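You operate a simulated robot arm through the tools that you are given. There is no shell and no other tool. Be economical: measure what you need, move in short steps, check, and stop when the job is done.

You are at the controls of a simulated robot arm. One attempt, no reset.

TASK
Take the grey valve with a black cap from the fitting bench and leave it on the plate corner beside the arm by the belt. Put the 36 white housing from the top of the welder bench in the green good bin and the 40 white housing in the grey fail bin. Put one of the blue valve with a white caps from the black pocket tray on the green case. Put the grey valve with a blue cap on the plate behind the welder. Fetch the black nest with the smallest size on its label and set it on the coarse checker plate. Press the yellow vent button two times. Open the table drawer. Any order will do. Set down upright: grey valve with a black cap, white housing, blue valve with a white cap, grey valve with a blue cap.

The check looks at the end state, three seconds after you hand in, the way a careful person would. Anything else that was tipped, shoved, dropped, spilled or broken makes it a failure. Lids that push on must go on centred and level and be pressed home; caps that screw on are set level and turned clockwise until they are tight.

THE ROBOT
A 6-joint arm with a fingered hand on a trunk, on a base that drives. Base frame: it is fixed to the floor where the robot stands at the start and does not move with it; the origin is under the middle of the robot, x ahead of it, y to its left, z up. Readings come in m, degrees, newtons and seconds.
With the tool pointing down near the work surface it reaches from about 0.24 to 0.6 m from the robot's upright axis, wherever it stands. Its first joint turns from -166.0 to 166.0 degrees. Places, roughly: black nest [0.5, 2, 1]; blue valve with a white cap [-0.25, 5.5, 1]; coarse checker plate [0.5, 3.5, 0.75]; green GOOD bin (14x17 cm) [0.06, 5.5, 0.86]; green case [0.5, 2.5, 1]; grey FAIL bin (14x17 cm) [0.24, 5.5, 0.86]; grey valve with a black cap [0.5, -0.25, 1]; grey valve with a blue cap [-0.25, 5.5, 1]; plate behind the welder (29x15 cm) [-3.22, 1.98, 0.86]; plate corner beside the arm by the belt (22x24 cm) [-1.68, 2.66, 0.86]; table drawer [-5.1, 2.3, 0.9]; white housing [-1, 5.75, 1]; yellow vent button [0.7, -0.3, 0.9]. Payload 3.2 kg.
The tool frame sits at the grasp point between the pads (the TCP): z along the fingers, y along the line on which they close. The tips reach 0.022 m beyond it. Largest opening 0.112 m; the body of the gripper starts 0.06 m behind the TCP. The gripper is a hand of 3 fingers: y runs from the thumb to the fingers, the wrist lies at [0, 0, -0.218] in the tool frame.
Orientation is that of the tool frame in the base frame, as a unit quaternion [x, y, z, w]. With the fingers straight down and closing along the base's y, the tool's x points along the base's -x, its y along +y and its z along -z.

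THE INTERFACE
- The arm moves only by the tool servo_tool. Its argument "motion" is a list of rows, each an object of numbers (a shift or turn left out is 0): "x", "y", "z": the shift along the tool's x, y, z in units of 40 mm (1.0 is 40 mm); "ax", "ay", "az": the turn, a rotation vector about the tool's x, y, z in units of 8 degrees (1.0 is 8 degrees). In form: [{"x": .., "y": .., "z": .., "ax": .., "ay": .., "az": ..}, ...]. A call has 1 to 8 rows; each row shifts and turns the commanded pose from where the row before left it, along the tool's axes as they then stand. A call with a number of a shift or a turn outside -1 to 1 is refused whole. Each row takes 0.2 s and may step no farther than 0.05 m and 8.6 degrees from the row before; otherwise, the whole call is refused. A pose out of reach is approached as far as the arm can. The call stops where the force on the tool passes 40 N (or 10 N more than at its start, if that is more) or the arm is blocked; 0.2 s more then pass. In this call time passes only in rows, and 0.2 s behind the last. The reply holds the time, the measured pose of the TCP, the force on the tool along the base axes, the opening and the grip force, in the units named above and with some noise, with the torque about the TCP (base axes, N m) and any sound that the robot's microphone picked up.
- Cameras (640 x 400 px; columns grow to the right, rows downward): "scene" is now at [0.0021, 0.1013, 1.4656]; the picture's right is [-0.73, -0.68, 0.00], its down [-0.39, 0.42, -0.82] and it looks along [0.56, -0.60, -0.57] (base axes); focal length 259 px, centre (320, 200). "wrist" rides on the gripper at [0.066, 0.003, -0.081] in the tool frame; the picture's right is [-0.05, 1.00, 0.00], its down [-0.77, -0.04, -0.64] and it looks along [-0.64, -0.03, 0.77] (tool axes); focal length 275 px, centre (320, 200).
- snapshot(camera): a new picture of that camera. The clock stands still meanwhile.
- move_column(by): slides the trunk up (or, below 0, down) by that many m; the arm and the scene camera ride with it, the base frame stays. It gives what a move gives, with no picture.
- roll_base(legs): drives the robot by 1 to 6 legs, each [ahead, turn to the left] in m and degrees, along the robot's own axes; the way and the turn of a leg run together, so that a leg with both is an arc; at most 1.5 m and 180 degrees a leg. The arm and the cameras ride along, it lands a little off, and it stops where it bumps. It gives what a move gives.
- curl_fingers(finger1, finger2, thumb_bend): sets how far each is bent, from 0 (flat) to 100 (curled in); at 30 the hand is open as for a grip, at 70 the pads meet at the TCP. One left out holds its place. A second passes; each finger stops where it meets its share of the squeeze, and holds until it gets a number again. It is the only way to open and close the hand. It gives what a move gives, with no picture; readings hold the bend of each and the force on the fingers (four entries, about 0 where the hand has none), thumb and palm.
- pan_tilt(pan, tilt): turns the head with the scene camera to pan (to the left, within 155 degrees either way) and tilt (down, from -29 to 69), counted from straight ahead of the robot. It gives what a move gives.
- point_at(camera, pixels): for up to 12 pixels [column, row] of the newest picture of that camera ("zoom" is the newest enlarged one), the place [x, y, z] in the base frame of the surface seen there, good to about 0.002 m. The clock stands still meanwhile.
- enlarge(camera, box): a new picture of the part [left, top, right, bottom] of that camera's present view, enlarged. The clock stands still meanwhile.
- hand_in(): hands the job in; it is judged then, once.

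Work in short steps. Measure before you move; look again where a grasp or a placing could have gone wrong, and mend it. You have 138 turns and 162 pictures in all, those below and enlarged ones among them. Open the gripper and draw the arm clear of the work before you hand the job in, unless the task says otherwise; then end with one line.

The tools are called as name(argument=value, ...) on one line, values as JSON. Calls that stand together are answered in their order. servo_tool: Moves the arm, as the interface text tells. Its arguments: {"type":"object","properties":{"motion":{"type":"array","items":{"type":"object","properties":{"x":{"type":"number"},"y":{"type":"number"},"z":{"type":"number"},"ax":{"type":"number"},"ay":{"type":"number"},"az":{"type":"number"}}}}},"required":["motion"]} The other tools are called the same way: move_column (by) slides the trunk up or down; curl_fingers (finger1, finger2, thumb_bend) moves the fingers one by one; roll_base (legs) drives the base; pan_tilt (pan, tilt) turns the head that bears the scene camera; snapshot (camera) takes a picture; point_at (camera, pixels) gives the place of the surface under pixels of a picture; enlarge (camera, box) takes an enlarged picture of a part of a camera's view; hand_in () hands the job in.

At the start:

```text
time: 0.0
position: [0.2606, -0.2232, 1.1772]
orientation: [0.0, 1.0, 0.001, 0.0]
wrist_force: [0.0, 0.4, -0.4]
moment: [-0.02, -0.01, 0.0]
gripper_width: 0.1119
gripper_force: 0.1
shape: jaw
bend: [30.0, 30.0, 30.0]
finger forces: [0.0, 0.0, 0.0, 0.0, 0.1, 0.1]
trunk travel left (down, up): [-0.48, 0.11]
robot x, y, heading: [-0.0005, -0.0005, -0.4]
head pan, tilt: [-46.8, 34.9]
```

scene: 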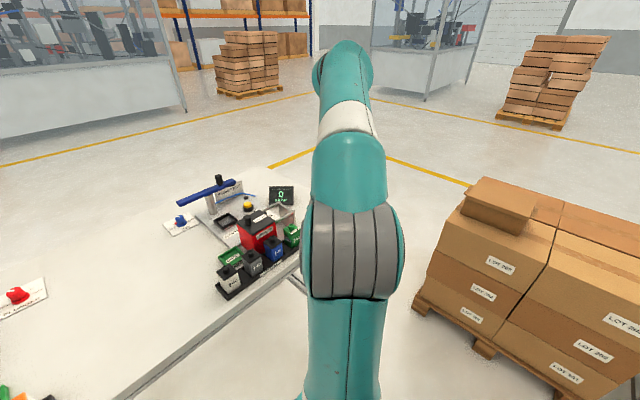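
wrist: 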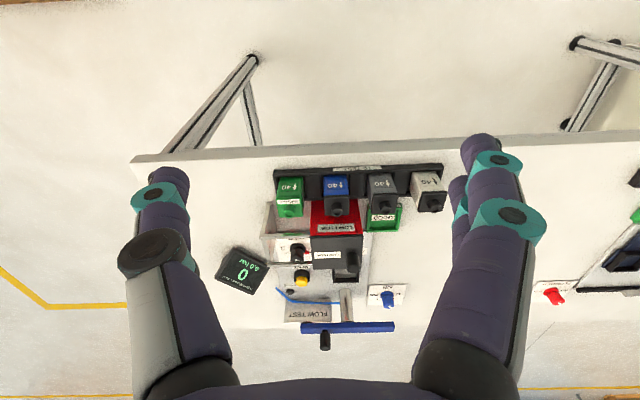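

The wrist picture shows the flow-test station with four valves in a rack (row ~180) and a yellow button near (302,280). I enlarge it to read it and then measure.

enlarge(camera="wrist", box=[200, 140, 480, 360])

pan_tilt(pan=-15, tilt=40)

snapshot(camera="scene")

```text
1.82 times, centred on (340, 250) of wrist
```

zoom: 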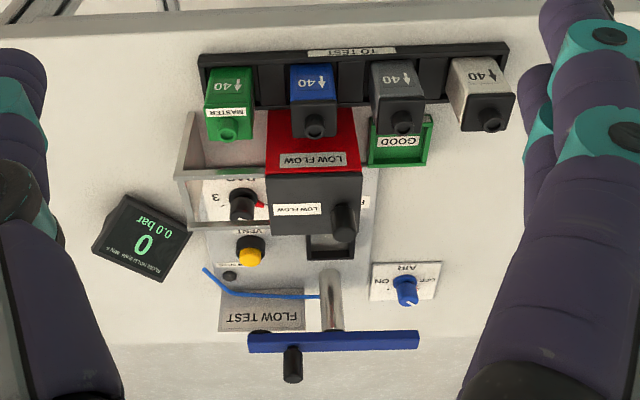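

```text
time: 1.0
position: [0.259, -0.2215, 1.1775]
orientation: [0.0, 1.0, 0.0, 0.0]
wrist_force: [0.0, 0.2, -0.6]
moment: [0.02, 0.0, -0.01]
gripper_width: 0.112
gripper_force: 0.1
shape: jaw
bend: [30.0, 30.0, 30.0]
finger forces: [0.0, 0.0, 0.0, 0.0, 0.0, 0.1]
trunk travel left (down, up): [-0.48, 0.11]
robot x, y, heading: [-0.0011, 0.0005, 0.0]
head pan, tilt: [-15.0, 40.0]
```

```text
158 pictures are left
```

scene: 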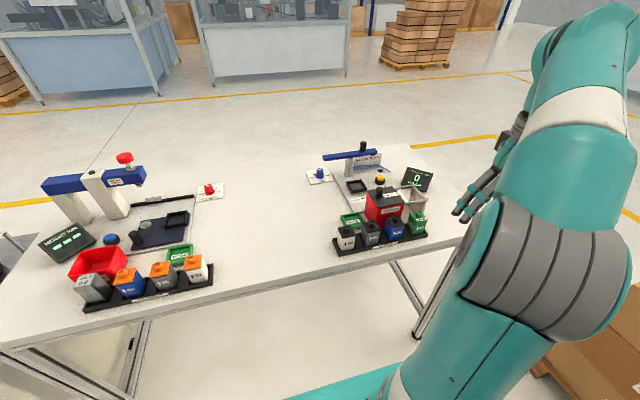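

I zoom on the four valves of the flow test rack and on the left station to tell colours.

enlarge(camera="scene", box=[290, 130, 460, 260])

point_at(camera="zoom", pixels=[[303, 345], [300, 365], [305, 400], [335, 180], [345, 190], [210, 355], [395, 335], [490, 310], [360, 215], [200, 380], [340, 172], [300, 385]])

enlarge(camera="scene", box=[40, 200, 240, 320])

```text
3.08 times, centred on (375, 195) of scene
```

zoom: 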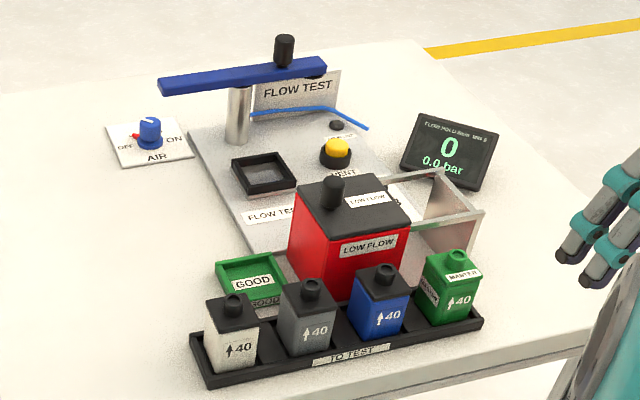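

```text
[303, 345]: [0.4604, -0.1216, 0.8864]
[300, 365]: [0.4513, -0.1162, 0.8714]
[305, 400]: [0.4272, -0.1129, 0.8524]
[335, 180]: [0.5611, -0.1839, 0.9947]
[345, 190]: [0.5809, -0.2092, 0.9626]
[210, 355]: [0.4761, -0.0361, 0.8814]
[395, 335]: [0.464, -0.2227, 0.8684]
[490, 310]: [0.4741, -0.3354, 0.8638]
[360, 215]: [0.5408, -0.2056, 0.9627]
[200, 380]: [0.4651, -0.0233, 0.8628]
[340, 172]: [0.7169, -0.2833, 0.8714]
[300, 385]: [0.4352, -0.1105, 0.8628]
```

```text
3.20 times, centred on (140, 260) of scene
```

zoom: 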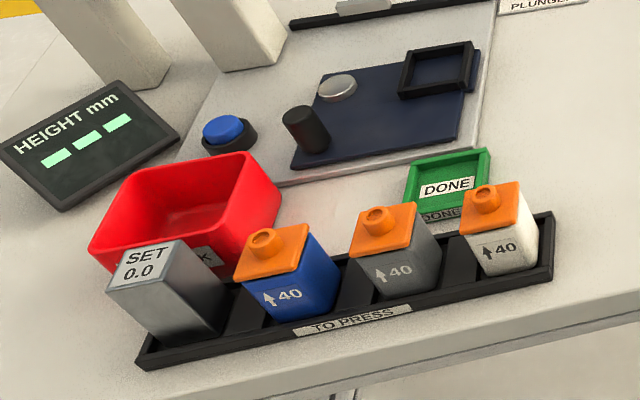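

The grey valve with the black cap is the second from left in the zoom (~(307,315)). I measure it precisely, along with the button at (336,150).

enlarge(camera="scene", box=[330, 190, 430, 253])

point_at(camera="zoom", pixels=[[215, 215], [300, 200], [230, 260], [320, 245], [240, 330], [320, 315], [262, 190], [262, 235], [60, 270], [190, 310], [440, 220], [350, 300]])

enlarge(camera="scene", box=[360, 165, 400, 190])

point_at(camera="zoom", pixels=[[320, 200], [320, 160], [320, 240], [280, 200], [360, 200]])

```text
6.35 times, centred on (380, 222) of scene
```

zoom: 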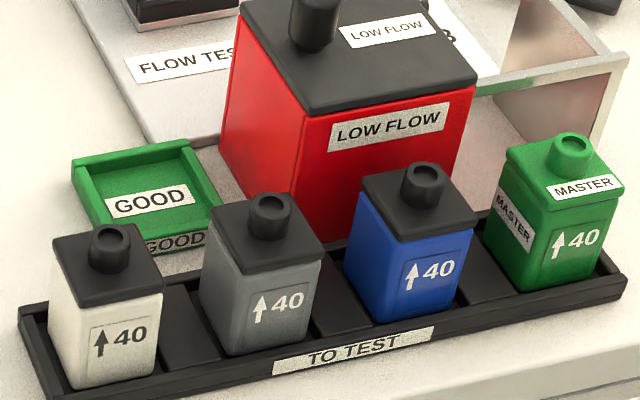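

```text
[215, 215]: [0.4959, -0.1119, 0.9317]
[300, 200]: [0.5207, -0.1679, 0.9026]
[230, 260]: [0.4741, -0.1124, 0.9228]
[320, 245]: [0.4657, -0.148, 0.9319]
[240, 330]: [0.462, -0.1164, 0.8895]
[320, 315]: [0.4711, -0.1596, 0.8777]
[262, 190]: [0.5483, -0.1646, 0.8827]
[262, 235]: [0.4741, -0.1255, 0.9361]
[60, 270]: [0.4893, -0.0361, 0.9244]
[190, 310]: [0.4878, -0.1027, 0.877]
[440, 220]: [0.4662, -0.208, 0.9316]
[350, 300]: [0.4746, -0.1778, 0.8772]
```

```text
16.00 times, centred on (380, 178) of scene
```

zoom: 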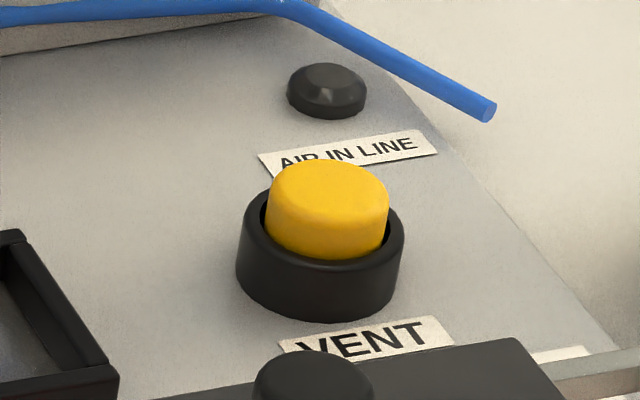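

```text
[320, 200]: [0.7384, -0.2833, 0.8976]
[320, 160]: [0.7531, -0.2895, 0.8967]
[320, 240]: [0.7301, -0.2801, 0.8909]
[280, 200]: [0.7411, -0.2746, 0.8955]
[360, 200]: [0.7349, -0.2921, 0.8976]
```

Button top is near (0.74,-0.283,0.897), beyond the tool-down reach, so I look down at the robot's base and the bench edge, and round about for driving room.

pan_tilt(pan=10, tilt=69)

snapshot(camera="scene")

pan_tilt(pan=70, tilt=25)

snapshot(camera="scene")

pan_tilt(pan=140, tilt=20)

snapshot(camera="scene")

```text
time: 1.9
position: [0.2598, -0.2216, 1.1763]
orientation: [-0.001, 1.0, 0.0, 0.001]
wrist_force: [-0.5, 0.9, -0.1]
moment: [0.0, 0.01, -0.01]
gripper_width: 0.1119
gripper_force: 0.1
shape: jaw
bend: [30.0, 30.0, 30.0]
finger forces: [0.1, 0.1, 0.0, 0.1, 0.0, 0.0]
trunk travel left (down, up): [-0.48, 0.11]
robot x, y, heading: [-0.0021, -0.0021, 0.1]
head pan, tilt: [10.0, 68.8]
```

```text
153 pictures are left
```

scene: 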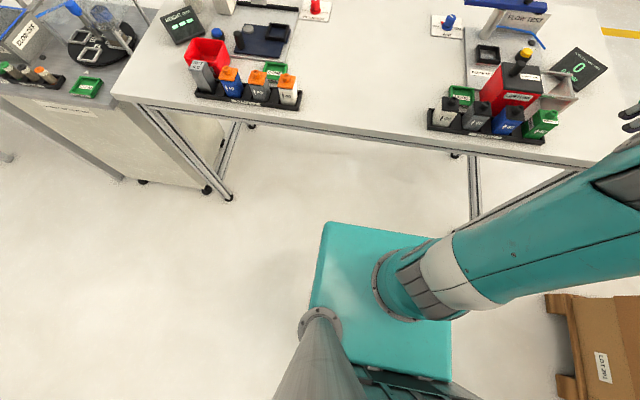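

```text
time: 3.2
position: [0.2596, -0.2217, 1.1766]
orientation: [-0.001, 1.0, 0.0, 0.001]
wrist_force: [0.3, 0.7, 0.4]
moment: [-0.01, 0.02, -0.01]
gripper_width: 0.1118
gripper_force: 0.0
shape: jaw
bend: [30.0, 30.0, 30.0]
finger forces: [0.0, 0.0, 0.0, 0.1, 0.0, 0.1]
trunk travel left (down, up): [-0.48, 0.11]
robot x, y, heading: [-0.0025, -0.0017, -0.1]
head pan, tilt: [70.0, 25.0]
```

```text
152 pictures are left
```

scene: 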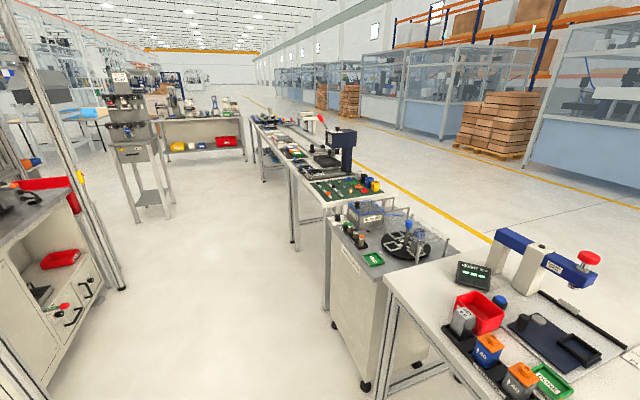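

```text
time: 4.6
position: [0.2603, -0.222, 1.1769]
orientation: [0.0, 1.0, 0.0, 0.0]
wrist_force: [-0.2, 0.0, 0.1]
moment: [0.0, 0.04, 0.03]
gripper_width: 0.1118
gripper_force: 0.0
shape: jaw
bend: [30.0, 30.0, 30.0]
finger forces: [0.1, 0.1, 0.0, 0.1, 0.1, 0.0]
trunk travel left (down, up): [-0.48, 0.11]
robot x, y, heading: [-0.0001, 0.0024, -0.2]
head pan, tilt: [140.0, 20.0]
```

```text
151 pictures are left
```

scene: 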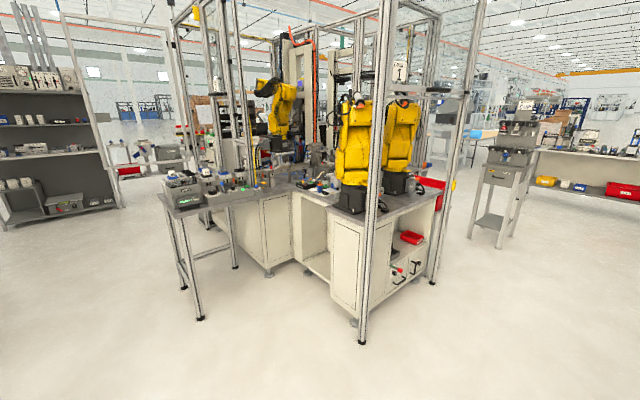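

I measure the base's extents and bench legs with a downward view.

pan_tilt(pan=10, tilt=69)

snapshot(camera="scene")

point_at(camera="scene", pixels=[[330, 230], [425, 240], [320, 290], [440, 370], [472, 215], [476, 165], [230, 195], [400, 130], [560, 155], [132, 105], [455, 155], [250, 125]])

```text
time: 6.7
position: [0.2602, -0.2218, 1.1775]
orientation: [0.0, 1.0, 0.0, 0.001]
wrist_force: [-0.6, 0.1, -0.5]
moment: [0.0, -0.01, 0.01]
gripper_width: 0.1122
gripper_force: 0.0
shape: jaw
bend: [30.0, 30.0, 30.0]
finger forces: [0.0, 0.0, 0.0, 0.0, 0.0, 0.0]
trunk travel left (down, up): [-0.48, 0.11]
robot x, y, heading: [0.0034, -0.0004, 0.2]
head pan, tilt: [10.0, 68.8]
```

```text
150 pictures are left
```

scene: 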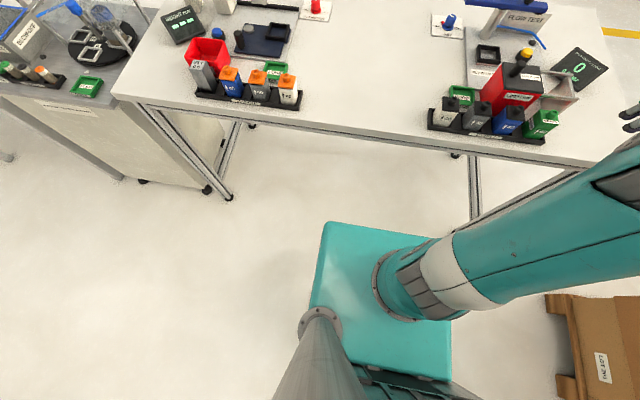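

```text
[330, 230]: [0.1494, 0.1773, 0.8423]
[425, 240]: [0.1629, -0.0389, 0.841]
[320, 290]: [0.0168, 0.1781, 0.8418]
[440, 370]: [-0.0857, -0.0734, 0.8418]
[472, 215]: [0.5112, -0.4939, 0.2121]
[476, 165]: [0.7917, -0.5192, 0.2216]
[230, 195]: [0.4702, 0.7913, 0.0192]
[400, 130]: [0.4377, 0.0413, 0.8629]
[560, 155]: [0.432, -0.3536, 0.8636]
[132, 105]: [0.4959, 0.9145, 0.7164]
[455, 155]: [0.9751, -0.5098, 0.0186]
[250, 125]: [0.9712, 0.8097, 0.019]
```

Base top is 0.842 high with its front at x≈0.165; bench edge at x≈0.43, so I can move ahead 0.2. I measure the obstacles round the button first.

enlarge(camera="scene", box=[420, 0, 620, 140])

point_at(camera="zoom", pixels=[[155, 10], [390, 35], [345, 172], [380, 240], [310, 205], [320, 178], [330, 230], [290, 230], [370, 290], [500, 230], [225, 165], [395, 100]])

roll_base(legs=[[0.18, 0]])

```text
2.86 times, centred on (520, 70) of scene
```

zoom: 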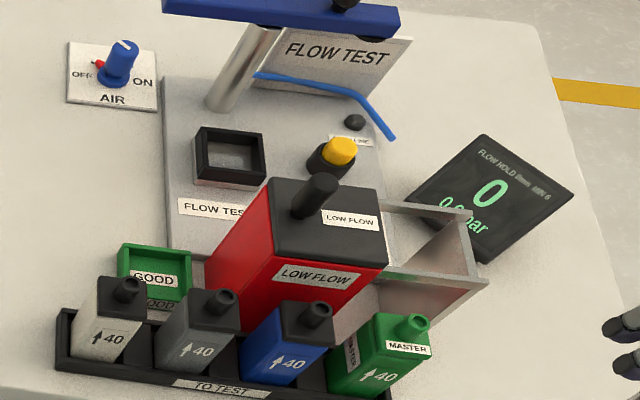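

```text
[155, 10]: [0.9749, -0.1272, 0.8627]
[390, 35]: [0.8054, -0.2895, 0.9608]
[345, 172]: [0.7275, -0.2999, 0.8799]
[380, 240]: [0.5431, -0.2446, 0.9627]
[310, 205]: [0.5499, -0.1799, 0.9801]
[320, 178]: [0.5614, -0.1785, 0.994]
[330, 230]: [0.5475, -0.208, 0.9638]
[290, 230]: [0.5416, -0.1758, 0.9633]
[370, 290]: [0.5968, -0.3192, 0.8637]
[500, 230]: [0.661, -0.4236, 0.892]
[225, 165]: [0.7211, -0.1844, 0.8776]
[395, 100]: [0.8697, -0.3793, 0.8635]
```

```text
time: 8.2
position: [0.4395, -0.222, 1.177]
orientation: [0.0, 1.0, 0.0, 0.0]
wrist_force: [0.7, -0.6, 0.1]
moment: [0.02, 0.04, -0.01]
gripper_width: 0.1118
gripper_force: 0.1
shape: jaw
bend: [30.0, 30.0, 30.0]
finger forces: [0.0, 0.0, 0.0, 0.1, 0.1, 0.1]
trunk travel left (down, up): [-0.48, 0.11]
robot x, y, heading: [0.1805, 0.0006, -0.1]
head pan, tilt: [10.0, 68.8]
```

I close the hand and move out above the gap, then look through the wrist camera.

curl_fingers(finger1=70, finger2=70, thumb_bend=70)

servo_tool(motion=[{"x": -1, "y": -0.25}, {"x": -1, "y": -0.25}, {"x": -1, "y": -0.25}, {"x": -1, "y": -0.25}, {"ay": -1}, {"ay": -1}, {"ay": -1}])

snapshot(camera="wrist")

```text
time: 9.2
position: [0.4395, -0.2218, 1.1773]
orientation: [0.0, 1.0, -0.001, 0.001]
wrist_force: [0.2, -0.4, -0.2]
moment: [-0.02, -0.03, -0.04]
gripper_width: 0.0026
gripper_force: 0.0
shape: fingers
bend: [70.0, 70.0, 70.0]
finger forces: [0.1, 0.1, 0.0, 0.0, 0.2, 0.0]
trunk travel left (down, up): [-0.48, 0.11]
robot x, y, heading: [0.178, -0.0015, 0.1]
head pan, tilt: [10.0, 68.8]
```

```text
time: 10.8
position: [0.5908, -0.2668, 1.2083]
orientation: [0.0, 0.979, 0.003, 0.206]
wrist_force: [-0.3, -0.1, 0.0]
moment: [-0.01, -0.03, 0.0]
gripper_width: 0.0028
gripper_force: 0.2
shape: fingers
bend: [70.0, 70.0, 70.0]
finger forces: [0.0, 0.0, 0.0, 0.0, 0.1, 0.0]
out of reach, approached as far as the arm can: row 3, 4, 5, 6, 7
trunk travel left (down, up): [-0.48, 0.11]
robot x, y, heading: [0.1787, -0.0004, -0.1]
head pan, tilt: [10.0, 68.8]
```

```text
148 pictures are left
```

wrist: 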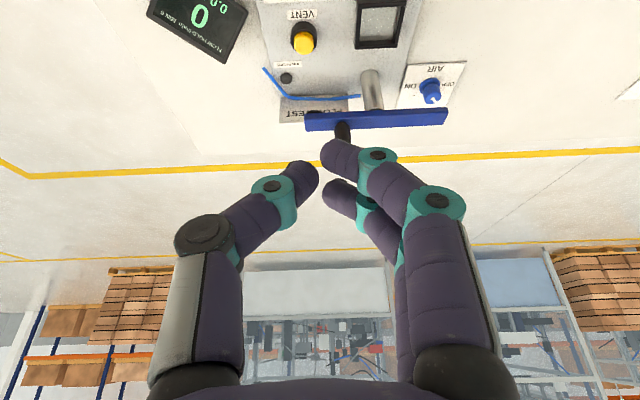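

Closed fingertips cluster at the TCP; good for pressing. Reach is limited up high, so I advance 4 cm and lower the tool.

roll_base(legs=[[0.04, 0]])

servo_tool(motion=[{"x": 0.4, "z": 0.91}, {"x": 0.4, "z": 0.91}, {"x": 0.4, "z": 0.91}])

```text
time: 11.7
position: [0.6328, -0.2668, 1.2069]
orientation: [0.0, 0.979, 0.003, 0.204]
wrist_force: [0.3, -0.7, -0.3]
moment: [-0.01, 0.0, 0.01]
gripper_width: 0.003
gripper_force: 0.1
shape: fingers
bend: [70.0, 70.0, 70.0]
finger forces: [0.1, 0.0, 0.0, 0.0, 0.0, 0.0]
trunk travel left (down, up): [-0.48, 0.11]
robot x, y, heading: [0.2192, -0.0001, -0.0]
head pan, tilt: [10.0, 68.8]
```

```text
time: 12.5
position: [0.632, -0.2678, 1.2071]
orientation: [0.0, 0.979, 0.003, 0.204]
wrist_force: [0.0, -0.2, 0.0]
moment: [0.01, -0.01, -0.02]
gripper_width: 0.0027
gripper_force: 0.1
shape: fingers
bend: [70.0, 70.0, 70.0]
finger forces: [0.0, 0.0, 0.1, 0.0, 0.0, 0.0]
out of reach, approached as far as the arm can: row 1, 2, 3
trunk travel left (down, up): [-0.48, 0.11]
robot x, y, heading: [0.2153, 0.0025, -0.1]
head pan, tilt: [10.0, 68.8]
```

No motion: I draw back toward the robot and lower to find the workspace again.

servo_tool(motion=[{"x": 0.91, "z": -0.4}, {"x": 0.91, "z": -0.4}])

servo_tool(motion=[{"ay": 1}, {"ay": 1}])

```text
time: 13.1
position: [0.609, -0.2869, 1.2142]
orientation: [-0.001, 0.979, 0.003, 0.206]
wrist_force: [-0.3, 0.0, -0.3]
moment: [0.02, -0.04, 0.0]
gripper_width: 0.0026
gripper_force: 0.0
shape: fingers
bend: [70.0, 70.0, 70.0]
finger forces: [0.1, 0.1, 0.1, 0.0, 0.0, 0.1]
out of reach, approached as far as the arm can: row 1, 2
trunk travel left (down, up): [-0.48, 0.11]
robot x, y, heading: [0.2182, -0.0029, -0.1]
head pan, tilt: [10.0, 68.8]
```

```text
time: 13.7
position: [0.6617, -0.2706, 1.1269]
orientation: [0.002, 0.997, 0.0, 0.078]
wrist_force: [0.1, -0.5, 1.3]
moment: [-0.01, -0.02, -0.01]
gripper_width: 0.0028
gripper_force: 0.0
shape: fingers
bend: [70.0, 70.0, 70.0]
finger forces: [0.0, 0.1, 0.0, 0.0, 0.0, 0.1]
out of reach, approached as far as the arm can: row 1, 2
trunk travel left (down, up): [-0.48, 0.11]
robot x, y, heading: [0.2165, 0.0024, -0.1]
head pan, tilt: [10.0, 68.8]
```

I go fully vertical, since the button is now 0.59 m from the axis.

servo_tool(motion=[{"ay": 1}])

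servo_tool(motion=[{"z": 0.5}])

```text
time: 14.1
position: [0.671, -0.2661, 1.0787]
orientation: [0.002, 1.0, 0.001, 0.006]
wrist_force: [-0.3, -1.4, 0.8]
moment: [-0.01, 0.01, 0.01]
gripper_width: 0.0028
gripper_force: 0.1
shape: fingers
bend: [70.0, 70.0, 70.0]
finger forces: [0.0, 0.0, 0.0, 0.1, 0.0, 0.0]
out of reach, approached as far as the arm can: row 1
trunk travel left (down, up): [-0.48, 0.11]
robot x, y, heading: [0.2189, -0.0026, 0.2]
head pan, tilt: [10.0, 68.8]
```

```text
time: 14.5
position: [0.6731, -0.2656, 1.0713]
orientation: [-0.002, 1.0, 0.004, -0.006]
wrist_force: [0.0, -0.6, 0.4]
moment: [0.02, -0.02, 0.0]
gripper_width: 0.0026
gripper_force: 0.0
shape: fingers
bend: [70.0, 70.0, 70.0]
finger forces: [0.0, 0.0, 0.0, 0.1, 0.1, 0.0]
out of reach, approached as far as the arm can: row 1
trunk travel left (down, up): [-0.48, 0.11]
robot x, y, heading: [0.2206, -0.0016, 0.1]
head pan, tilt: [10.0, 68.8]
```

Reach depends on height relative to the shoulder, so I raise the trunk 8 cm, then lower the tool step by step.

move_column(by=0.08)

servo_tool(motion=[{"z": 1}, {"z": 1}])

```text
time: 15.7
position: [0.672, -0.2668, 1.1507]
orientation: [-0.002, 1.0, 0.004, -0.005]
wrist_force: [-0.5, 0.7, -0.9]
moment: [-0.01, -0.02, 0.01]
gripper_width: 0.0027
gripper_force: 0.0
shape: fingers
bend: [70.0, 70.0, 70.0]
finger forces: [0.0, 0.0, 0.1, 0.0, 0.0, 0.0]
trunk travel left (down, up): [-0.56, 0.03]
robot x, y, heading: [0.218, 0.0027, -0.1]
head pan, tilt: [10.0, 68.8]
```

```text
time: 16.3
position: [0.6831, -0.2749, 1.1223]
orientation: [-0.002, 1.0, 0.004, -0.006]
wrist_force: [-0.3, -0.3, 0.4]
moment: [0.03, 0.01, 0.03]
gripper_width: 0.0028
gripper_force: 0.1
shape: fingers
bend: [70.0, 70.0, 70.0]
finger forces: [0.1, 0.1, 0.0, 0.0, 0.0, 0.0]
out of reach, approached as far as the arm can: row 1, 2
trunk travel left (down, up): [-0.56, 0.03]
robot x, y, heading: [0.2193, -0.0002, -0.1]
head pan, tilt: [10.0, 68.8]
```

It slides along the reach limit; I continue down with small steps, still above all obstacles (0.995 highest).

servo_tool(motion=[{"z": 1}])

servo_tool(motion=[{"z": 0.5}])

```text
time: 16.7
position: [0.6831, -0.2734, 1.1235]
orientation: [-0.002, 1.0, 0.004, -0.007]
wrist_force: [0.5, -0.1, 0.6]
moment: [0.0, -0.01, 0.02]
gripper_width: 0.0025
gripper_force: 0.1
shape: fingers
bend: [70.0, 70.0, 70.0]
finger forces: [0.0, 0.1, 0.1, 0.0, 0.0, 0.1]
out of reach, approached as far as the arm can: row 1
trunk travel left (down, up): [-0.56, 0.03]
robot x, y, heading: [0.2202, -0.0012, 0.2]
head pan, tilt: [10.0, 68.8]
```

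```text
time: 17.1
position: [0.6827, -0.2736, 1.1228]
orientation: [-0.002, 1.0, 0.004, -0.007]
wrist_force: [-0.5, -0.6, -0.8]
moment: [0.0, -0.04, 0.02]
gripper_width: 0.0029
gripper_force: 0.0
shape: fingers
bend: [70.0, 70.0, 70.0]
finger forces: [0.1, 0.0, 0.0, 0.0, 0.1, 0.1]
out of reach, approached as far as the arm can: row 1
trunk travel left (down, up): [-0.56, 0.03]
robot x, y, heading: [0.218, -0.0001, 0.2]
head pan, tilt: [10.0, 68.8]
```

The estimated shoulder sphere says the button is reachable lower down; I retract inward first to unstick the arm.

servo_tool(motion=[{"x": 1}])

servo_tool(motion=[{"x": 1}])

```text
time: 17.5
position: [0.6689, -0.2947, 1.1269]
orientation: [-0.002, 1.0, 0.004, -0.005]
wrist_force: [0.1, 0.6, -0.7]
moment: [-0.02, 0.0, 0.02]
gripper_width: 0.0027
gripper_force: 0.2
shape: fingers
bend: [70.0, 70.0, 70.0]
finger forces: [0.1, 0.0, 0.1, 0.1, 0.0, 0.0]
out of reach, approached as far as the arm can: row 1
trunk travel left (down, up): [-0.56, 0.03]
robot x, y, heading: [0.2215, 0.0005, -0.4]
head pan, tilt: [10.0, 68.8]
```

```text
time: 17.9
position: [0.6526, -0.3135, 1.1283]
orientation: [-0.002, 1.0, 0.003, -0.004]
wrist_force: [-0.3, -0.2, -0.4]
moment: [0.02, -0.02, 0.0]
gripper_width: 0.0028
gripper_force: 0.1
shape: fingers
bend: [70.0, 70.0, 70.0]
finger forces: [0.0, 0.0, 0.1, 0.1, 0.0, 0.0]
out of reach, approached as far as the arm can: row 1
trunk travel left (down, up): [-0.56, 0.03]
robot x, y, heading: [0.2206, 0.0001, 0.1]
head pan, tilt: [10.0, 68.8]
```

The arm seems stretched straight (singular). I try a small tilt plus inward motion to bend the elbow.

servo_tool(motion=[{"x": 1, "ay": -1}, {"x": 1, "ay": -1}])

pan_tilt(pan=-30, tilt=25)

snapshot(camera="scene")

```text
time: 18.5
position: [0.5944, -0.3519, 1.2077]
orientation: [-0.003, 0.992, 0.012, 0.128]
wrist_force: [-0.3, -0.2, -0.1]
moment: [-0.02, 0.02, -0.02]
gripper_width: 0.0027
gripper_force: 0.1
shape: fingers
bend: [70.0, 70.0, 70.0]
finger forces: [0.0, 0.0, 0.0, 0.1, 0.1, 0.0]
out of reach, approached as far as the arm can: row 1, 2
trunk travel left (down, up): [-0.56, 0.03]
robot x, y, heading: [0.2188, 0.0018, -0.1]
head pan, tilt: [10.0, 68.8]
```

```text
time: 19.6
position: [0.5958, -0.3514, 1.2073]
orientation: [-0.002, 0.992, 0.011, 0.126]
wrist_force: [0.4, -0.2, 0.0]
moment: [-0.01, -0.03, 0.02]
gripper_width: 0.0024
gripper_force: 0.0
shape: fingers
bend: [70.0, 70.0, 70.0]
finger forces: [0.1, 0.0, 0.0, 0.1, 0.0, 0.0]
trunk travel left (down, up): [-0.56, 0.03]
robot x, y, heading: [0.2156, -0.0018, 0.1]
head pan, tilt: [-30.0, 25.0]
```

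```text
147 pictures are left
```

scene: 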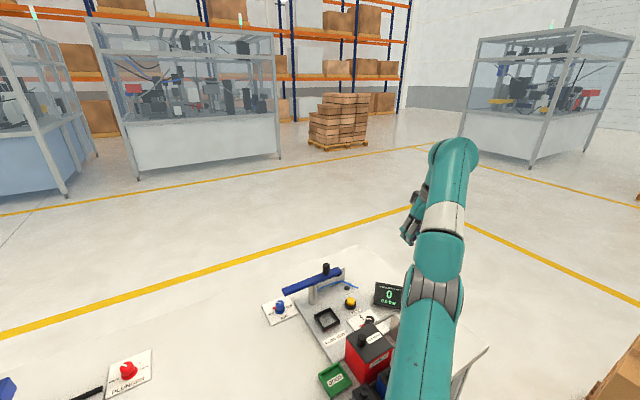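

The arm is straight out. I give it idle rows to see whether the solver bends the elbow by itself.

servo_tool(motion=[{"z": -1}, {"z": -1}, {"z": -1}, {"z": -1}, {"z": -1}, {"z": 0}, {"z": 0}, {"z": 0}])

```text
time: 21.4
position: [0.5951, -0.3466, 1.222]
orientation: [-0.002, 0.991, 0.003, 0.134]
wrist_force: [0.1, 0.5, -1.2]
moment: [0.0, 0.01, 0.0]
gripper_width: 0.0028
gripper_force: 0.1
shape: fingers
bend: [70.0, 70.0, 70.0]
finger forces: [0.0, 0.0, 0.0, 0.0, 0.0, 0.1]
out of reach, approached as far as the arm can: row 1, 2, 3, 4, 5
trunk travel left (down, up): [-0.56, 0.03]
robot x, y, heading: [0.2197, -0.0012, 0.1]
head pan, tilt: [-30.0, 25.0]
```

Rows 6–8 were in reach; now I test a small inward shift.

servo_tool(motion=[{"x": 0.3}, {"x": 0.3}, {"x": 0.3}, {"x": 0.3}])

```text
time: 22.4
position: [0.548, -0.3517, 1.2114]
orientation: [-0.002, 0.991, 0.004, 0.134]
wrist_force: [-0.8, -0.9, -0.1]
moment: [-0.02, -0.01, -0.04]
gripper_width: 0.0026
gripper_force: 0.0
shape: fingers
bend: [70.0, 70.0, 70.0]
finger forces: [0.1, 0.1, 0.0, 0.1, 0.0, 0.0]
out of reach, approached as far as the arm can: row 3
trunk travel left (down, up): [-0.56, 0.03]
robot x, y, heading: [0.2237, 0.0006, 0.0]
head pan, tilt: [-30.0, 25.0]
```

It bends now. I continue inward and straighten the tool to vertical.

servo_tool(motion=[{"x": 0.5, "y": 0.25}, {"x": 0.5, "y": 0.25}, {"x": 0.5, "y": 0.25}, {"x": 0.5, "y": 0.25}, {"z": 0.5}, {"z": 0.5}])

servo_tool(motion=[{"ay": 1}, {"ay": 0.93}, {"z": 0.5}, {"z": 0.5}])

```text
time: 23.8
position: [0.4738, -0.3172, 1.1558]
orientation: [-0.003, 0.991, 0.005, 0.135]
wrist_force: [0.0, 0.2, 0.0]
moment: [0.0, 0.01, 0.0]
gripper_width: 0.0028
gripper_force: 0.0
shape: fingers
bend: [70.0, 70.0, 70.0]
finger forces: [0.0, 0.1, 0.1, 0.0, 0.1, 0.0]
out of reach, approached as far as the arm can: row 1, 6
trunk travel left (down, up): [-0.56, 0.03]
robot x, y, heading: [0.219, 0.0036, -0.0]
head pan, tilt: [-30.0, 25.0]
```

```text
time: 24.8
position: [0.4488, -0.3429, 1.1471]
orientation: [-0.004, 1.0, 0.006, 0.0]
wrist_force: [0.3, 0.2, 0.5]
moment: [-0.01, 0.02, 0.01]
gripper_width: 0.0027
gripper_force: 0.1
shape: fingers
bend: [70.0, 70.0, 70.0]
finger forces: [0.1, 0.0, 0.1, 0.1, 0.0, 0.0]
out of reach, approached as far as the arm can: row 1, 2, 3, 4
trunk travel left (down, up): [-0.56, 0.03]
robot x, y, heading: [0.2185, 0.0051, -0.1]
head pan, tilt: [-30.0, 25.0]
```

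Again out of reach flagged; I look at the arm's posture.

pan_tilt(pan=-40, tilt=40)

snapshot(camera="scene")

snapshot(camera="wrist")

```text
time: 25.6
position: [0.4487, -0.3426, 1.1468]
orientation: [-0.003, 1.0, 0.006, 0.0]
wrist_force: [1.1, -0.2, 0.3]
moment: [0.01, 0.03, 0.02]
gripper_width: 0.0029
gripper_force: 0.1
shape: fingers
bend: [70.0, 70.0, 70.0]
finger forces: [0.0, 0.0, 0.0, 0.0, 0.0, 0.0]
trunk travel left (down, up): [-0.56, 0.03]
robot x, y, heading: [0.2224, -0.0011, 0.0]
head pan, tilt: [-40.0, 40.0]
```

```text
146 pictures are left
```

scene: 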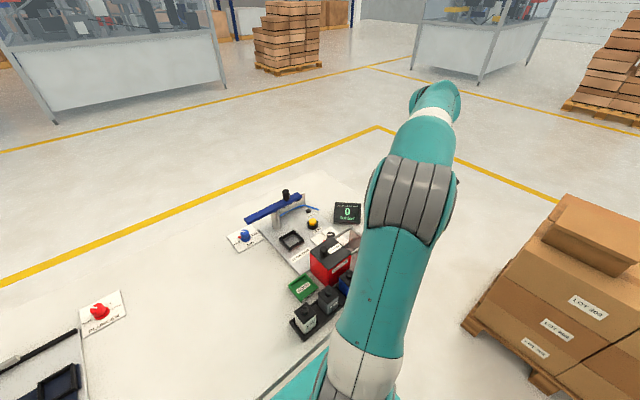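

```text
145 pictures are left
```

wrist: 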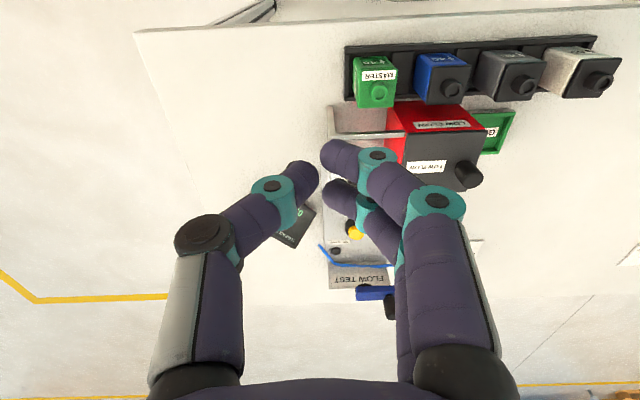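

I try smaller steps downward.

servo_tool(motion=[{"z": 0.4}, {"z": 0.4}, {"z": 0.4}, {"z": 0.4}])

servo_tool(motion=[{"x": 0.4, "y": 0.4}, {"x": 0.4, "y": 0.4}, {"x": 0.4, "y": 0.4}, {"x": 0.4, "y": 0.4}])

```text
time: 26.6
position: [0.4266, -0.3656, 1.1076]
orientation: [-0.004, 1.0, 0.005, 0.001]
wrist_force: [0.1, 0.1, 0.6]
moment: [0.0, -0.01, -0.03]
gripper_width: 0.0028
gripper_force: 0.0
shape: fingers
bend: [70.0, 70.0, 70.0]
finger forces: [0.0, 0.0, 0.0, 0.0, 0.0, 0.0]
out of reach, approached as far as the arm can: row 1, 2, 3, 4
trunk travel left (down, up): [-0.56, 0.03]
robot x, y, heading: [0.2201, -0.0032, 0.1]
head pan, tilt: [-40.0, 40.0]
```

```text
time: 27.6
position: [0.3616, -0.3019, 1.1092]
orientation: [-0.001, 1.0, 0.003, 0.0]
wrist_force: [0.1, 1.2, -0.1]
moment: [-0.01, 0.0, 0.03]
gripper_width: 0.0026
gripper_force: 0.0
shape: fingers
bend: [70.0, 70.0, 70.0]
finger forces: [0.0, 0.0, 0.1, 0.1, 0.1, 0.0]
trunk travel left (down, up): [-0.56, 0.03]
robot x, y, heading: [0.2183, 0.0013, 0.2]
head pan, tilt: [-40.0, 40.0]
```

In sync again. I lower to z≈1.03 here, clear of everything, then go out at that height.

servo_tool(motion=[{"z": 0.5}, {"z": 0.5}, {"z": 0.5}, {"z": 0.5}])

servo_tool(motion=[{"x": -1}, {"x": -1}, {"x": -1}, {"x": -1}])

```text
time: 28.6
position: [0.3454, -0.3065, 1.0365]
orientation: [-0.003, 1.0, 0.006, 0.002]
wrist_force: [0.5, 0.2, -0.7]
moment: [0.01, 0.0, -0.01]
gripper_width: 0.0027
gripper_force: 0.1
shape: fingers
bend: [70.0, 70.0, 70.0]
finger forces: [0.1, 0.0, 0.0, 0.0, 0.0, 0.0]
out of reach, approached as far as the arm can: row 3, 4
trunk travel left (down, up): [-0.56, 0.03]
robot x, y, heading: [0.223, 0.0005, 0.0]
head pan, tilt: [-40.0, 40.0]
```

```text
time: 29.6
position: [0.4144, -0.3614, 1.0949]
orientation: [-0.006, 1.0, 0.008, 0.001]
wrist_force: [0.3, 0.3, 0.4]
moment: [-0.01, 0.0, -0.01]
gripper_width: 0.0027
gripper_force: 0.0
shape: fingers
bend: [70.0, 70.0, 70.0]
finger forces: [0.0, 0.1, 0.0, 0.0, 0.0, 0.0]
out of reach, approached as far as the arm can: row 1, 2, 3, 4
trunk travel left (down, up): [-0.56, 0.03]
robot x, y, heading: [0.2175, -0.0015, -0.1]
head pan, tilt: [-40.0, 40.0]
```

I need the arm's actual shape: I take a picture and measure points on the elbow and wrist.

pan_tilt(pan=-55, tilt=45)

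snapshot(camera="scene")

point_at(camera="scene", pixels=[[330, 380], [330, 340], [340, 300], [340, 260], [345, 220], [350, 180], [350, 140], [350, 100]])

```text
time: 30.3
position: [0.4137, -0.3596, 1.0962]
orientation: [-0.006, 1.0, 0.008, 0.001]
wrist_force: [-0.7, 0.0, 0.2]
moment: [0.0, -0.02, 0.01]
gripper_width: 0.0027
gripper_force: 0.1
shape: fingers
bend: [70.0, 70.0, 70.0]
finger forces: [0.1, 0.0, 0.0, 0.0, 0.1, 0.0]
trunk travel left (down, up): [-0.56, 0.03]
robot x, y, heading: [0.2202, 0.0006, 0.0]
head pan, tilt: [-55.0, 45.0]
```

```text
144 pictures are left
```

scene: 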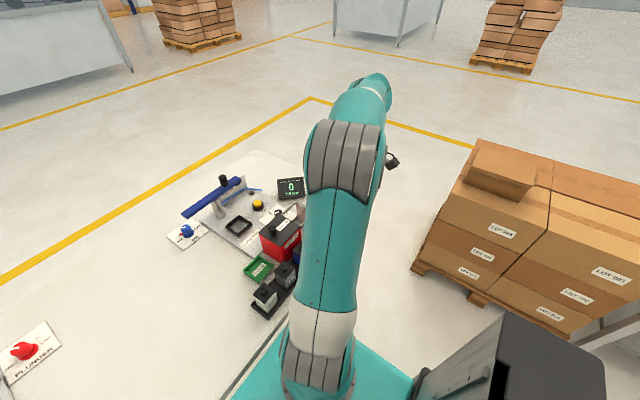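

```text
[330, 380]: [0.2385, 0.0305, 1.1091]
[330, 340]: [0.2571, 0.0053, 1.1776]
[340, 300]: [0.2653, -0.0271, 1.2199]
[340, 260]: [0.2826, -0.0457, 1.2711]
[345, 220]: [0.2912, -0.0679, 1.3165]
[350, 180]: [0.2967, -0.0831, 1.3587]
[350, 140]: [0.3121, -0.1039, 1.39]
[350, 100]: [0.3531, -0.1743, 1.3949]
```

Shape is elbow-up; reach R≈0.6 about a shoulder at z≈1.08. I test whether a wrist-turn limit is the snag by turning az while moving forward, and measure the pallet's edge.

point_at(camera="scene", pixels=[[415, 272], [480, 305], [470, 150], [440, 215]])

servo_tool(motion=[{"az": 1}, {"az": 1}, {"x": -0.5}, {"x": -0.5}])

servo_tool(motion=[{"az": -1}, {"az": -1}, {"az": -1}, {"az": -1}, {"x": -0.5}, {"x": -0.5}])

```text
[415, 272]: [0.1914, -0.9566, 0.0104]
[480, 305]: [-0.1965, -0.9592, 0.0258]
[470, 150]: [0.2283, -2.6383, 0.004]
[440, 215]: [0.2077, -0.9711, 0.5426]
```

```text
time: 31.3
position: [0.4046, -0.4199, 1.1525]
orientation: [0.136, 0.991, 0.006, -0.001]
wrist_force: [-1.0, -0.5, -0.7]
moment: [-0.02, -0.02, 0.0]
gripper_width: 0.0026
gripper_force: 0.1
shape: fingers
bend: [70.0, 70.0, 70.0]
finger forces: [0.0, 0.1, 0.0, 0.0, 0.0, 0.0]
out of reach, approached as far as the arm can: row 1, 2, 3
trunk travel left (down, up): [-0.56, 0.03]
robot x, y, heading: [0.2172, 0.002, 0.0]
head pan, tilt: [-55.0, 45.0]
```

```text
time: 32.7
position: [0.4421, -0.4043, 1.1497]
orientation: [-0.141, 0.99, 0.004, 0.0]
wrist_force: [0.1, -0.8, 0.4]
moment: [0.01, 0.01, 0.01]
gripper_width: 0.0028
gripper_force: 0.1
shape: fingers
bend: [70.0, 70.0, 70.0]
finger forces: [0.1, 0.0, 0.0, 0.1, 0.1, 0.0]
trunk travel left (down, up): [-0.56, 0.03]
robot x, y, heading: [0.2177, 0.0013, -0.0]
head pan, tilt: [-55.0, 45.0]
```

A wrist-turn limit it is (negative az is fine). Button straight ahead is better: pallet is at y<-0.95, so I back off, shift the robot to y≈-0.25 and come up again.

servo_tool(motion=[{"x": 0.5, "y": 0.5}, {"x": 0.5, "y": 0.5}, {"x": 0.5, "y": 0.5}, {"az": -1}, {"az": -1}, {"az": -1}, {"az": -1}])

roll_base(legs=[[-0.3, 0], [0, -90], [0.25, 0], [0, 90], [0.29, 0]])

```text
time: 34.3
position: [0.367, -0.3639, 1.1495]
orientation: [-0.41, 0.912, 0.003, 0.001]
wrist_force: [0.4, -0.3, 0.0]
moment: [0.03, -0.01, -0.03]
gripper_width: 0.0027
gripper_force: 0.0
shape: fingers
bend: [70.0, 70.0, 70.0]
finger forces: [0.0, 0.1, 0.0, 0.1, 0.0, 0.1]
trunk travel left (down, up): [-0.56, 0.03]
robot x, y, heading: [0.2234, -0.0, 0.1]
head pan, tilt: [-55.0, 45.0]
```

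```text
time: 47.0
position: [0.3585, -0.6127, 1.1498]
orientation: [-0.412, 0.911, 0.004, 0.001]
wrist_force: [0.7, 0.1, -0.3]
moment: [-0.04, 0.0, 0.01]
gripper_width: 0.003
gripper_force: 0.1
shape: fingers
bend: [70.0, 70.0, 70.0]
finger forces: [0.0, 0.0, 0.0, 0.0, 0.0, 0.0]
trunk travel left (down, up): [-0.56, 0.03]
robot x, y, heading: [0.2087, -0.2457, 0.6]
head pan, tilt: [-55.0, 45.0]
```

I turn the wrist 64° further (yaw ≈112°) to be well within limits.

servo_tool(motion=[{"az": -1}, {"az": -1}, {"az": -1}, {"az": -1}, {"az": -1}, {"az": -1}, {"az": -1}, {"az": -0.7}])

```text
time: 48.8
position: [0.3582, -0.612, 1.1506]
orientation: [0.821, -0.572, -0.003, -0.003]
wrist_force: [0.1, 0.6, -0.2]
moment: [0.04, 0.0, 0.0]
gripper_width: 0.0028
gripper_force: 0.1
shape: fingers
bend: [70.0, 70.0, 70.0]
finger forces: [0.1, 0.0, 0.0, 0.0, 0.0, 0.1]
trunk travel left (down, up): [-0.56, 0.03]
robot x, y, heading: [0.2069, -0.2509, 0.2]
head pan, tilt: [-55.0, 45.0]
```

I swing in front of the work at z 1.15 toward (0.60,-0.35).

servo_tool(motion=[{"x": -0.506, "y": -0.994}, {"x": -0.506, "y": -0.994}, {"x": -0.506, "y": -0.994}, {"x": -0.506, "y": -0.994}, {"x": -0.506, "y": -0.994}, {"x": -0.506, "y": -0.994}, {"x": -0.506, "y": -0.994}, {"x": -0.506, "y": -0.994}])

```text
time: 50.6
position: [0.6014, -0.3497, 1.1532]
orientation: [0.82, -0.572, -0.002, -0.002]
wrist_force: [0.7, -0.7, -1.0]
moment: [-0.02, -0.05, -0.01]
gripper_width: 0.0027
gripper_force: 0.0
shape: fingers
bend: [70.0, 70.0, 70.0]
finger forces: [0.0, 0.0, 0.0, 0.0, 0.0, 0.1]
trunk travel left (down, up): [-0.56, 0.03]
robot x, y, heading: [0.2097, -0.2497, 0.1]
head pan, tilt: [-55.0, 45.0]
```

In sync. I lower to z≈1.0 then move over the button.

servo_tool(motion=[{"z": 0.95}, {"z": 0.95}, {"z": 0.95}, {"z": 0.95}, {"x": -0.097, "y": -0.94}, {"x": -0.097, "y": -0.94}, {"x": -0.097, "y": -0.94}, {"x": -0.097, "y": -0.94}])

pan_tilt(pan=5, tilt=40)

enlarge(camera="wrist", box=[160, 60, 480, 260])

snapshot(camera="scene")

```text
time: 52.4
position: [0.7379, -0.2811, 0.9996]
orientation: [0.82, -0.572, -0.003, -0.003]
wrist_force: [0.1, 0.1, -0.5]
moment: [0.0, -0.03, 0.02]
gripper_width: 0.0026
gripper_force: 0.0
shape: fingers
bend: [70.0, 70.0, 70.0]
finger forces: [0.0, 0.0, 0.1, 0.0, 0.0, 0.0]
trunk travel left (down, up): [-0.56, 0.03]
robot x, y, heading: [0.206, -0.2484, 0.2]
head pan, tilt: [-55.0, 45.0]
```

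```text
time: 53.7
position: [0.7369, -0.2828, 0.9996]
orientation: [0.82, -0.572, -0.003, -0.003]
wrist_force: [0.3, 0.9, -0.2]
moment: [0.0, 0.01, -0.03]
gripper_width: 0.0026
gripper_force: 0.1
shape: fingers
bend: [70.0, 70.0, 70.0]
finger forces: [0.0, 0.1, 0.1, 0.1, 0.1, 0.0]
trunk travel left (down, up): [-0.56, 0.03]
robot x, y, heading: [0.2089, -0.2534, 0.6]
head pan, tilt: [5.0, 40.0]
```

```text
2.00 times, centred on (320, 160) of wrist
```

zoom: 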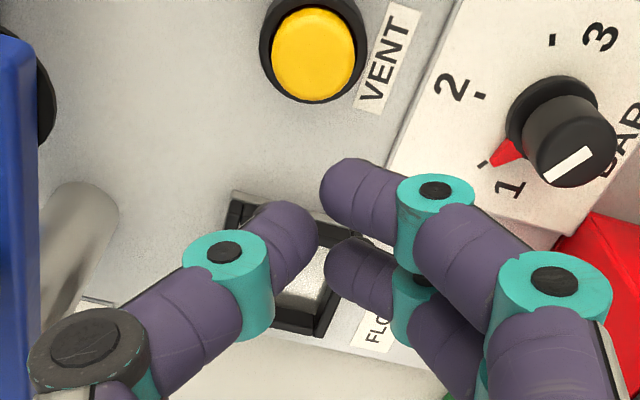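

```text
142 pictures are left
```

scene: 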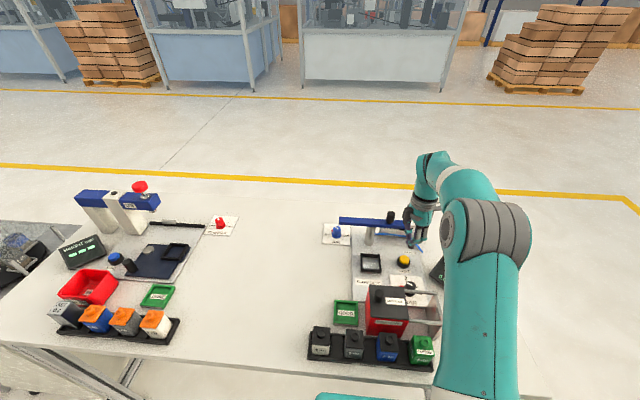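

I check the button's place through this close wrist view.

point_at(camera="zoom", pixels=[[312, 55], [312, 20], [312, 92], [280, 55], [345, 55]])

```text
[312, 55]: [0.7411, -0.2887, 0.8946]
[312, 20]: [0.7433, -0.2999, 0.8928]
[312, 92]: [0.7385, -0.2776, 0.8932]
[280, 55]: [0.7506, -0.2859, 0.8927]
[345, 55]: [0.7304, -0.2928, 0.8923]
```

Button centre (0.741,-0.289), top 0.894. I align, descend to z≈0.925 and then press gently in small steps.

servo_tool(motion=[{"x": 0.2}, {"z": 0.93}, {"z": 0.93}])

servo_tool(motion=[{"z": 0.1}, {"z": 0.1}, {"z": 0.1}])

```text
time: 54.5
position: [0.7401, -0.2893, 0.9247]
orientation: [0.82, -0.572, -0.003, -0.002]
wrist_force: [-0.6, 0.4, 0.5]
moment: [0.0, 0.0, 0.02]
gripper_width: 0.0026
gripper_force: 0.1
shape: fingers
bend: [70.0, 70.0, 70.0]
finger forces: [0.0, 0.0, 0.0, 0.0, 0.0, 0.0]
trunk travel left (down, up): [-0.56, 0.03]
robot x, y, heading: [0.2097, -0.2489, 0.1]
head pan, tilt: [5.0, 40.0]
```

```text
time: 55.3
position: [0.7405, -0.2899, 0.9133]
orientation: [0.819, -0.574, -0.001, -0.004]
wrist_force: [0.1, -0.3, 1.8]
moment: [-0.01, -0.03, 0.05]
gripper_width: 0.0022
gripper_force: 0.8
shape: fingers
bend: [70.0, 70.0, 70.0]
finger forces: [0.4, 0.1, 0.1, 0.0, 0.8, 0.1]
trunk travel left (down, up): [-0.56, 0.03]
robot x, y, heading: [0.2051, -0.2487, 0.4]
head pan, tilt: [5.0, 40.0]
```

Contact (1.8 N at z 0.913). I press on a few mm until it clicks or stops.

servo_tool(motion=[{"z": 0.05}, {"z": 0.05}, {"z": 0.05}, {"z": 0.05}])

```text
time: 56.3
position: [0.74, -0.2898, 0.9064]
orientation: [0.82, -0.572, 0.0, -0.005]
wrist_force: [3.6, -1.0, 23.0]
moment: [0.02, -0.18, 0.01]
gripper_width: 0.0021
gripper_force: 11.8
shape: fingers
bend: [71.0, 70.0, 70.0]
finger forces: [4.1, 3.8, 0.1, 0.0, 15.1, 0.1]
trunk travel left (down, up): [-0.56, 0.03]
robot x, y, heading: [0.2084, -0.2479, 0.4]
head pan, tilt: [5.0, 40.0]
heard: click
```

A click: first press done. I lift to release and press again the same way.

servo_tool(motion=[{"z": -0.2}, {"z": -0.2}, {"z": -0.1}, {"z": 0}])

servo_tool(motion=[{"z": 0.2}, {"z": 0.1}, {"z": 0.1}, {"z": 0.05}, {"z": 0.05}])

```text
time: 57.3
position: [0.7399, -0.2903, 0.9255]
orientation: [0.82, -0.572, -0.002, -0.002]
wrist_force: [-0.3, 0.5, 0.8]
moment: [0.02, -0.01, 0.03]
gripper_width: 0.0022
gripper_force: 0.0
shape: fingers
bend: [70.0, 70.0, 70.0]
finger forces: [0.1, 0.0, 0.1, 0.0, 0.0, 0.1]
trunk travel left (down, up): [-0.56, 0.03]
robot x, y, heading: [0.2068, -0.2479, 0.5]
head pan, tilt: [5.0, 40.0]
```

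```text
time: 58.5
position: [0.7389, -0.2902, 0.9082]
orientation: [0.82, -0.572, -0.001, -0.003]
wrist_force: [2.2, -1.0, 21.4]
moment: [0.02, -0.2, -0.02]
gripper_width: 0.002
gripper_force: 10.8
shape: fingers
bend: [71.0, 70.0, 70.0]
finger forces: [4.1, 3.3, 0.0, 0.1, 14.5, 0.0]
trunk travel left (down, up): [-0.56, 0.03]
robot x, y, heading: [0.2054, -0.254, 0.4]
head pan, tilt: [5.0, 40.0]
heard: click
```

Second click heard. I lift clear and move the hand back, turning the wrist, then measure the valve closely.

servo_tool(motion=[{"z": -1}, {"z": -1}, {"z": -1}, {"z": -0.6}])

servo_tool(motion=[{"y": 1, "x": 0.3}, {"y": 1, "x": 0.3}, {"y": 1, "x": 0.3}, {"y": 1, "x": 0.3}, {"y": 1, "x": 0.3}, {"z": -1}])

pan_tilt(pan=25, tilt=55)

snapshot(camera="scene")

```text
time: 59.5
position: [0.7402, -0.2905, 1.0495]
orientation: [0.82, -0.572, -0.002, -0.003]
wrist_force: [0.2, 0.9, -0.3]
moment: [0.02, -0.01, 0.0]
gripper_width: 0.0021
gripper_force: 0.1
shape: fingers
bend: [70.0, 70.0, 70.0]
finger forces: [0.0, 0.1, 0.0, 0.1, 0.0, 0.0]
trunk travel left (down, up): [-0.56, 0.03]
robot x, y, heading: [0.2079, -0.2475, 0.6]
head pan, tilt: [5.0, 40.0]
```

```text
time: 60.9
position: [0.5737, -0.4162, 1.0885]
orientation: [0.82, -0.572, -0.001, -0.003]
wrist_force: [-0.2, 0.6, 1.2]
moment: [-0.01, 0.01, -0.02]
gripper_width: 0.0023
gripper_force: 0.0
shape: fingers
bend: [70.0, 70.0, 70.0]
finger forces: [0.0, 0.0, 0.0, 0.0, 0.1, 0.1]
trunk travel left (down, up): [-0.56, 0.03]
robot x, y, heading: [0.2093, -0.2509, 0.5]
head pan, tilt: [5.0, 40.0]
```

```text
time: 61.8
position: [0.5718, -0.4174, 1.0876]
orientation: [0.82, -0.572, -0.003, -0.003]
wrist_force: [0.1, 0.0, 0.4]
moment: [0.01, 0.0, -0.06]
gripper_width: 0.002
gripper_force: 0.0
shape: fingers
bend: [70.0, 70.0, 70.0]
finger forces: [0.1, 0.0, 0.0, 0.0, 0.1, 0.0]
trunk travel left (down, up): [-0.56, 0.03]
robot x, y, heading: [0.2041, -0.2488, 0.5]
head pan, tilt: [25.0, 55.0]
```

```text
141 pictures are left
```

scene: 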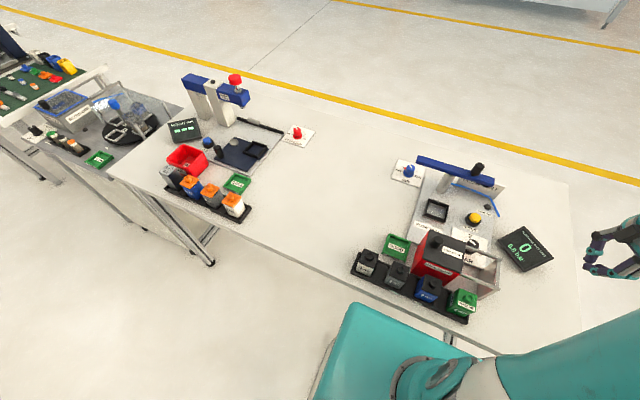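

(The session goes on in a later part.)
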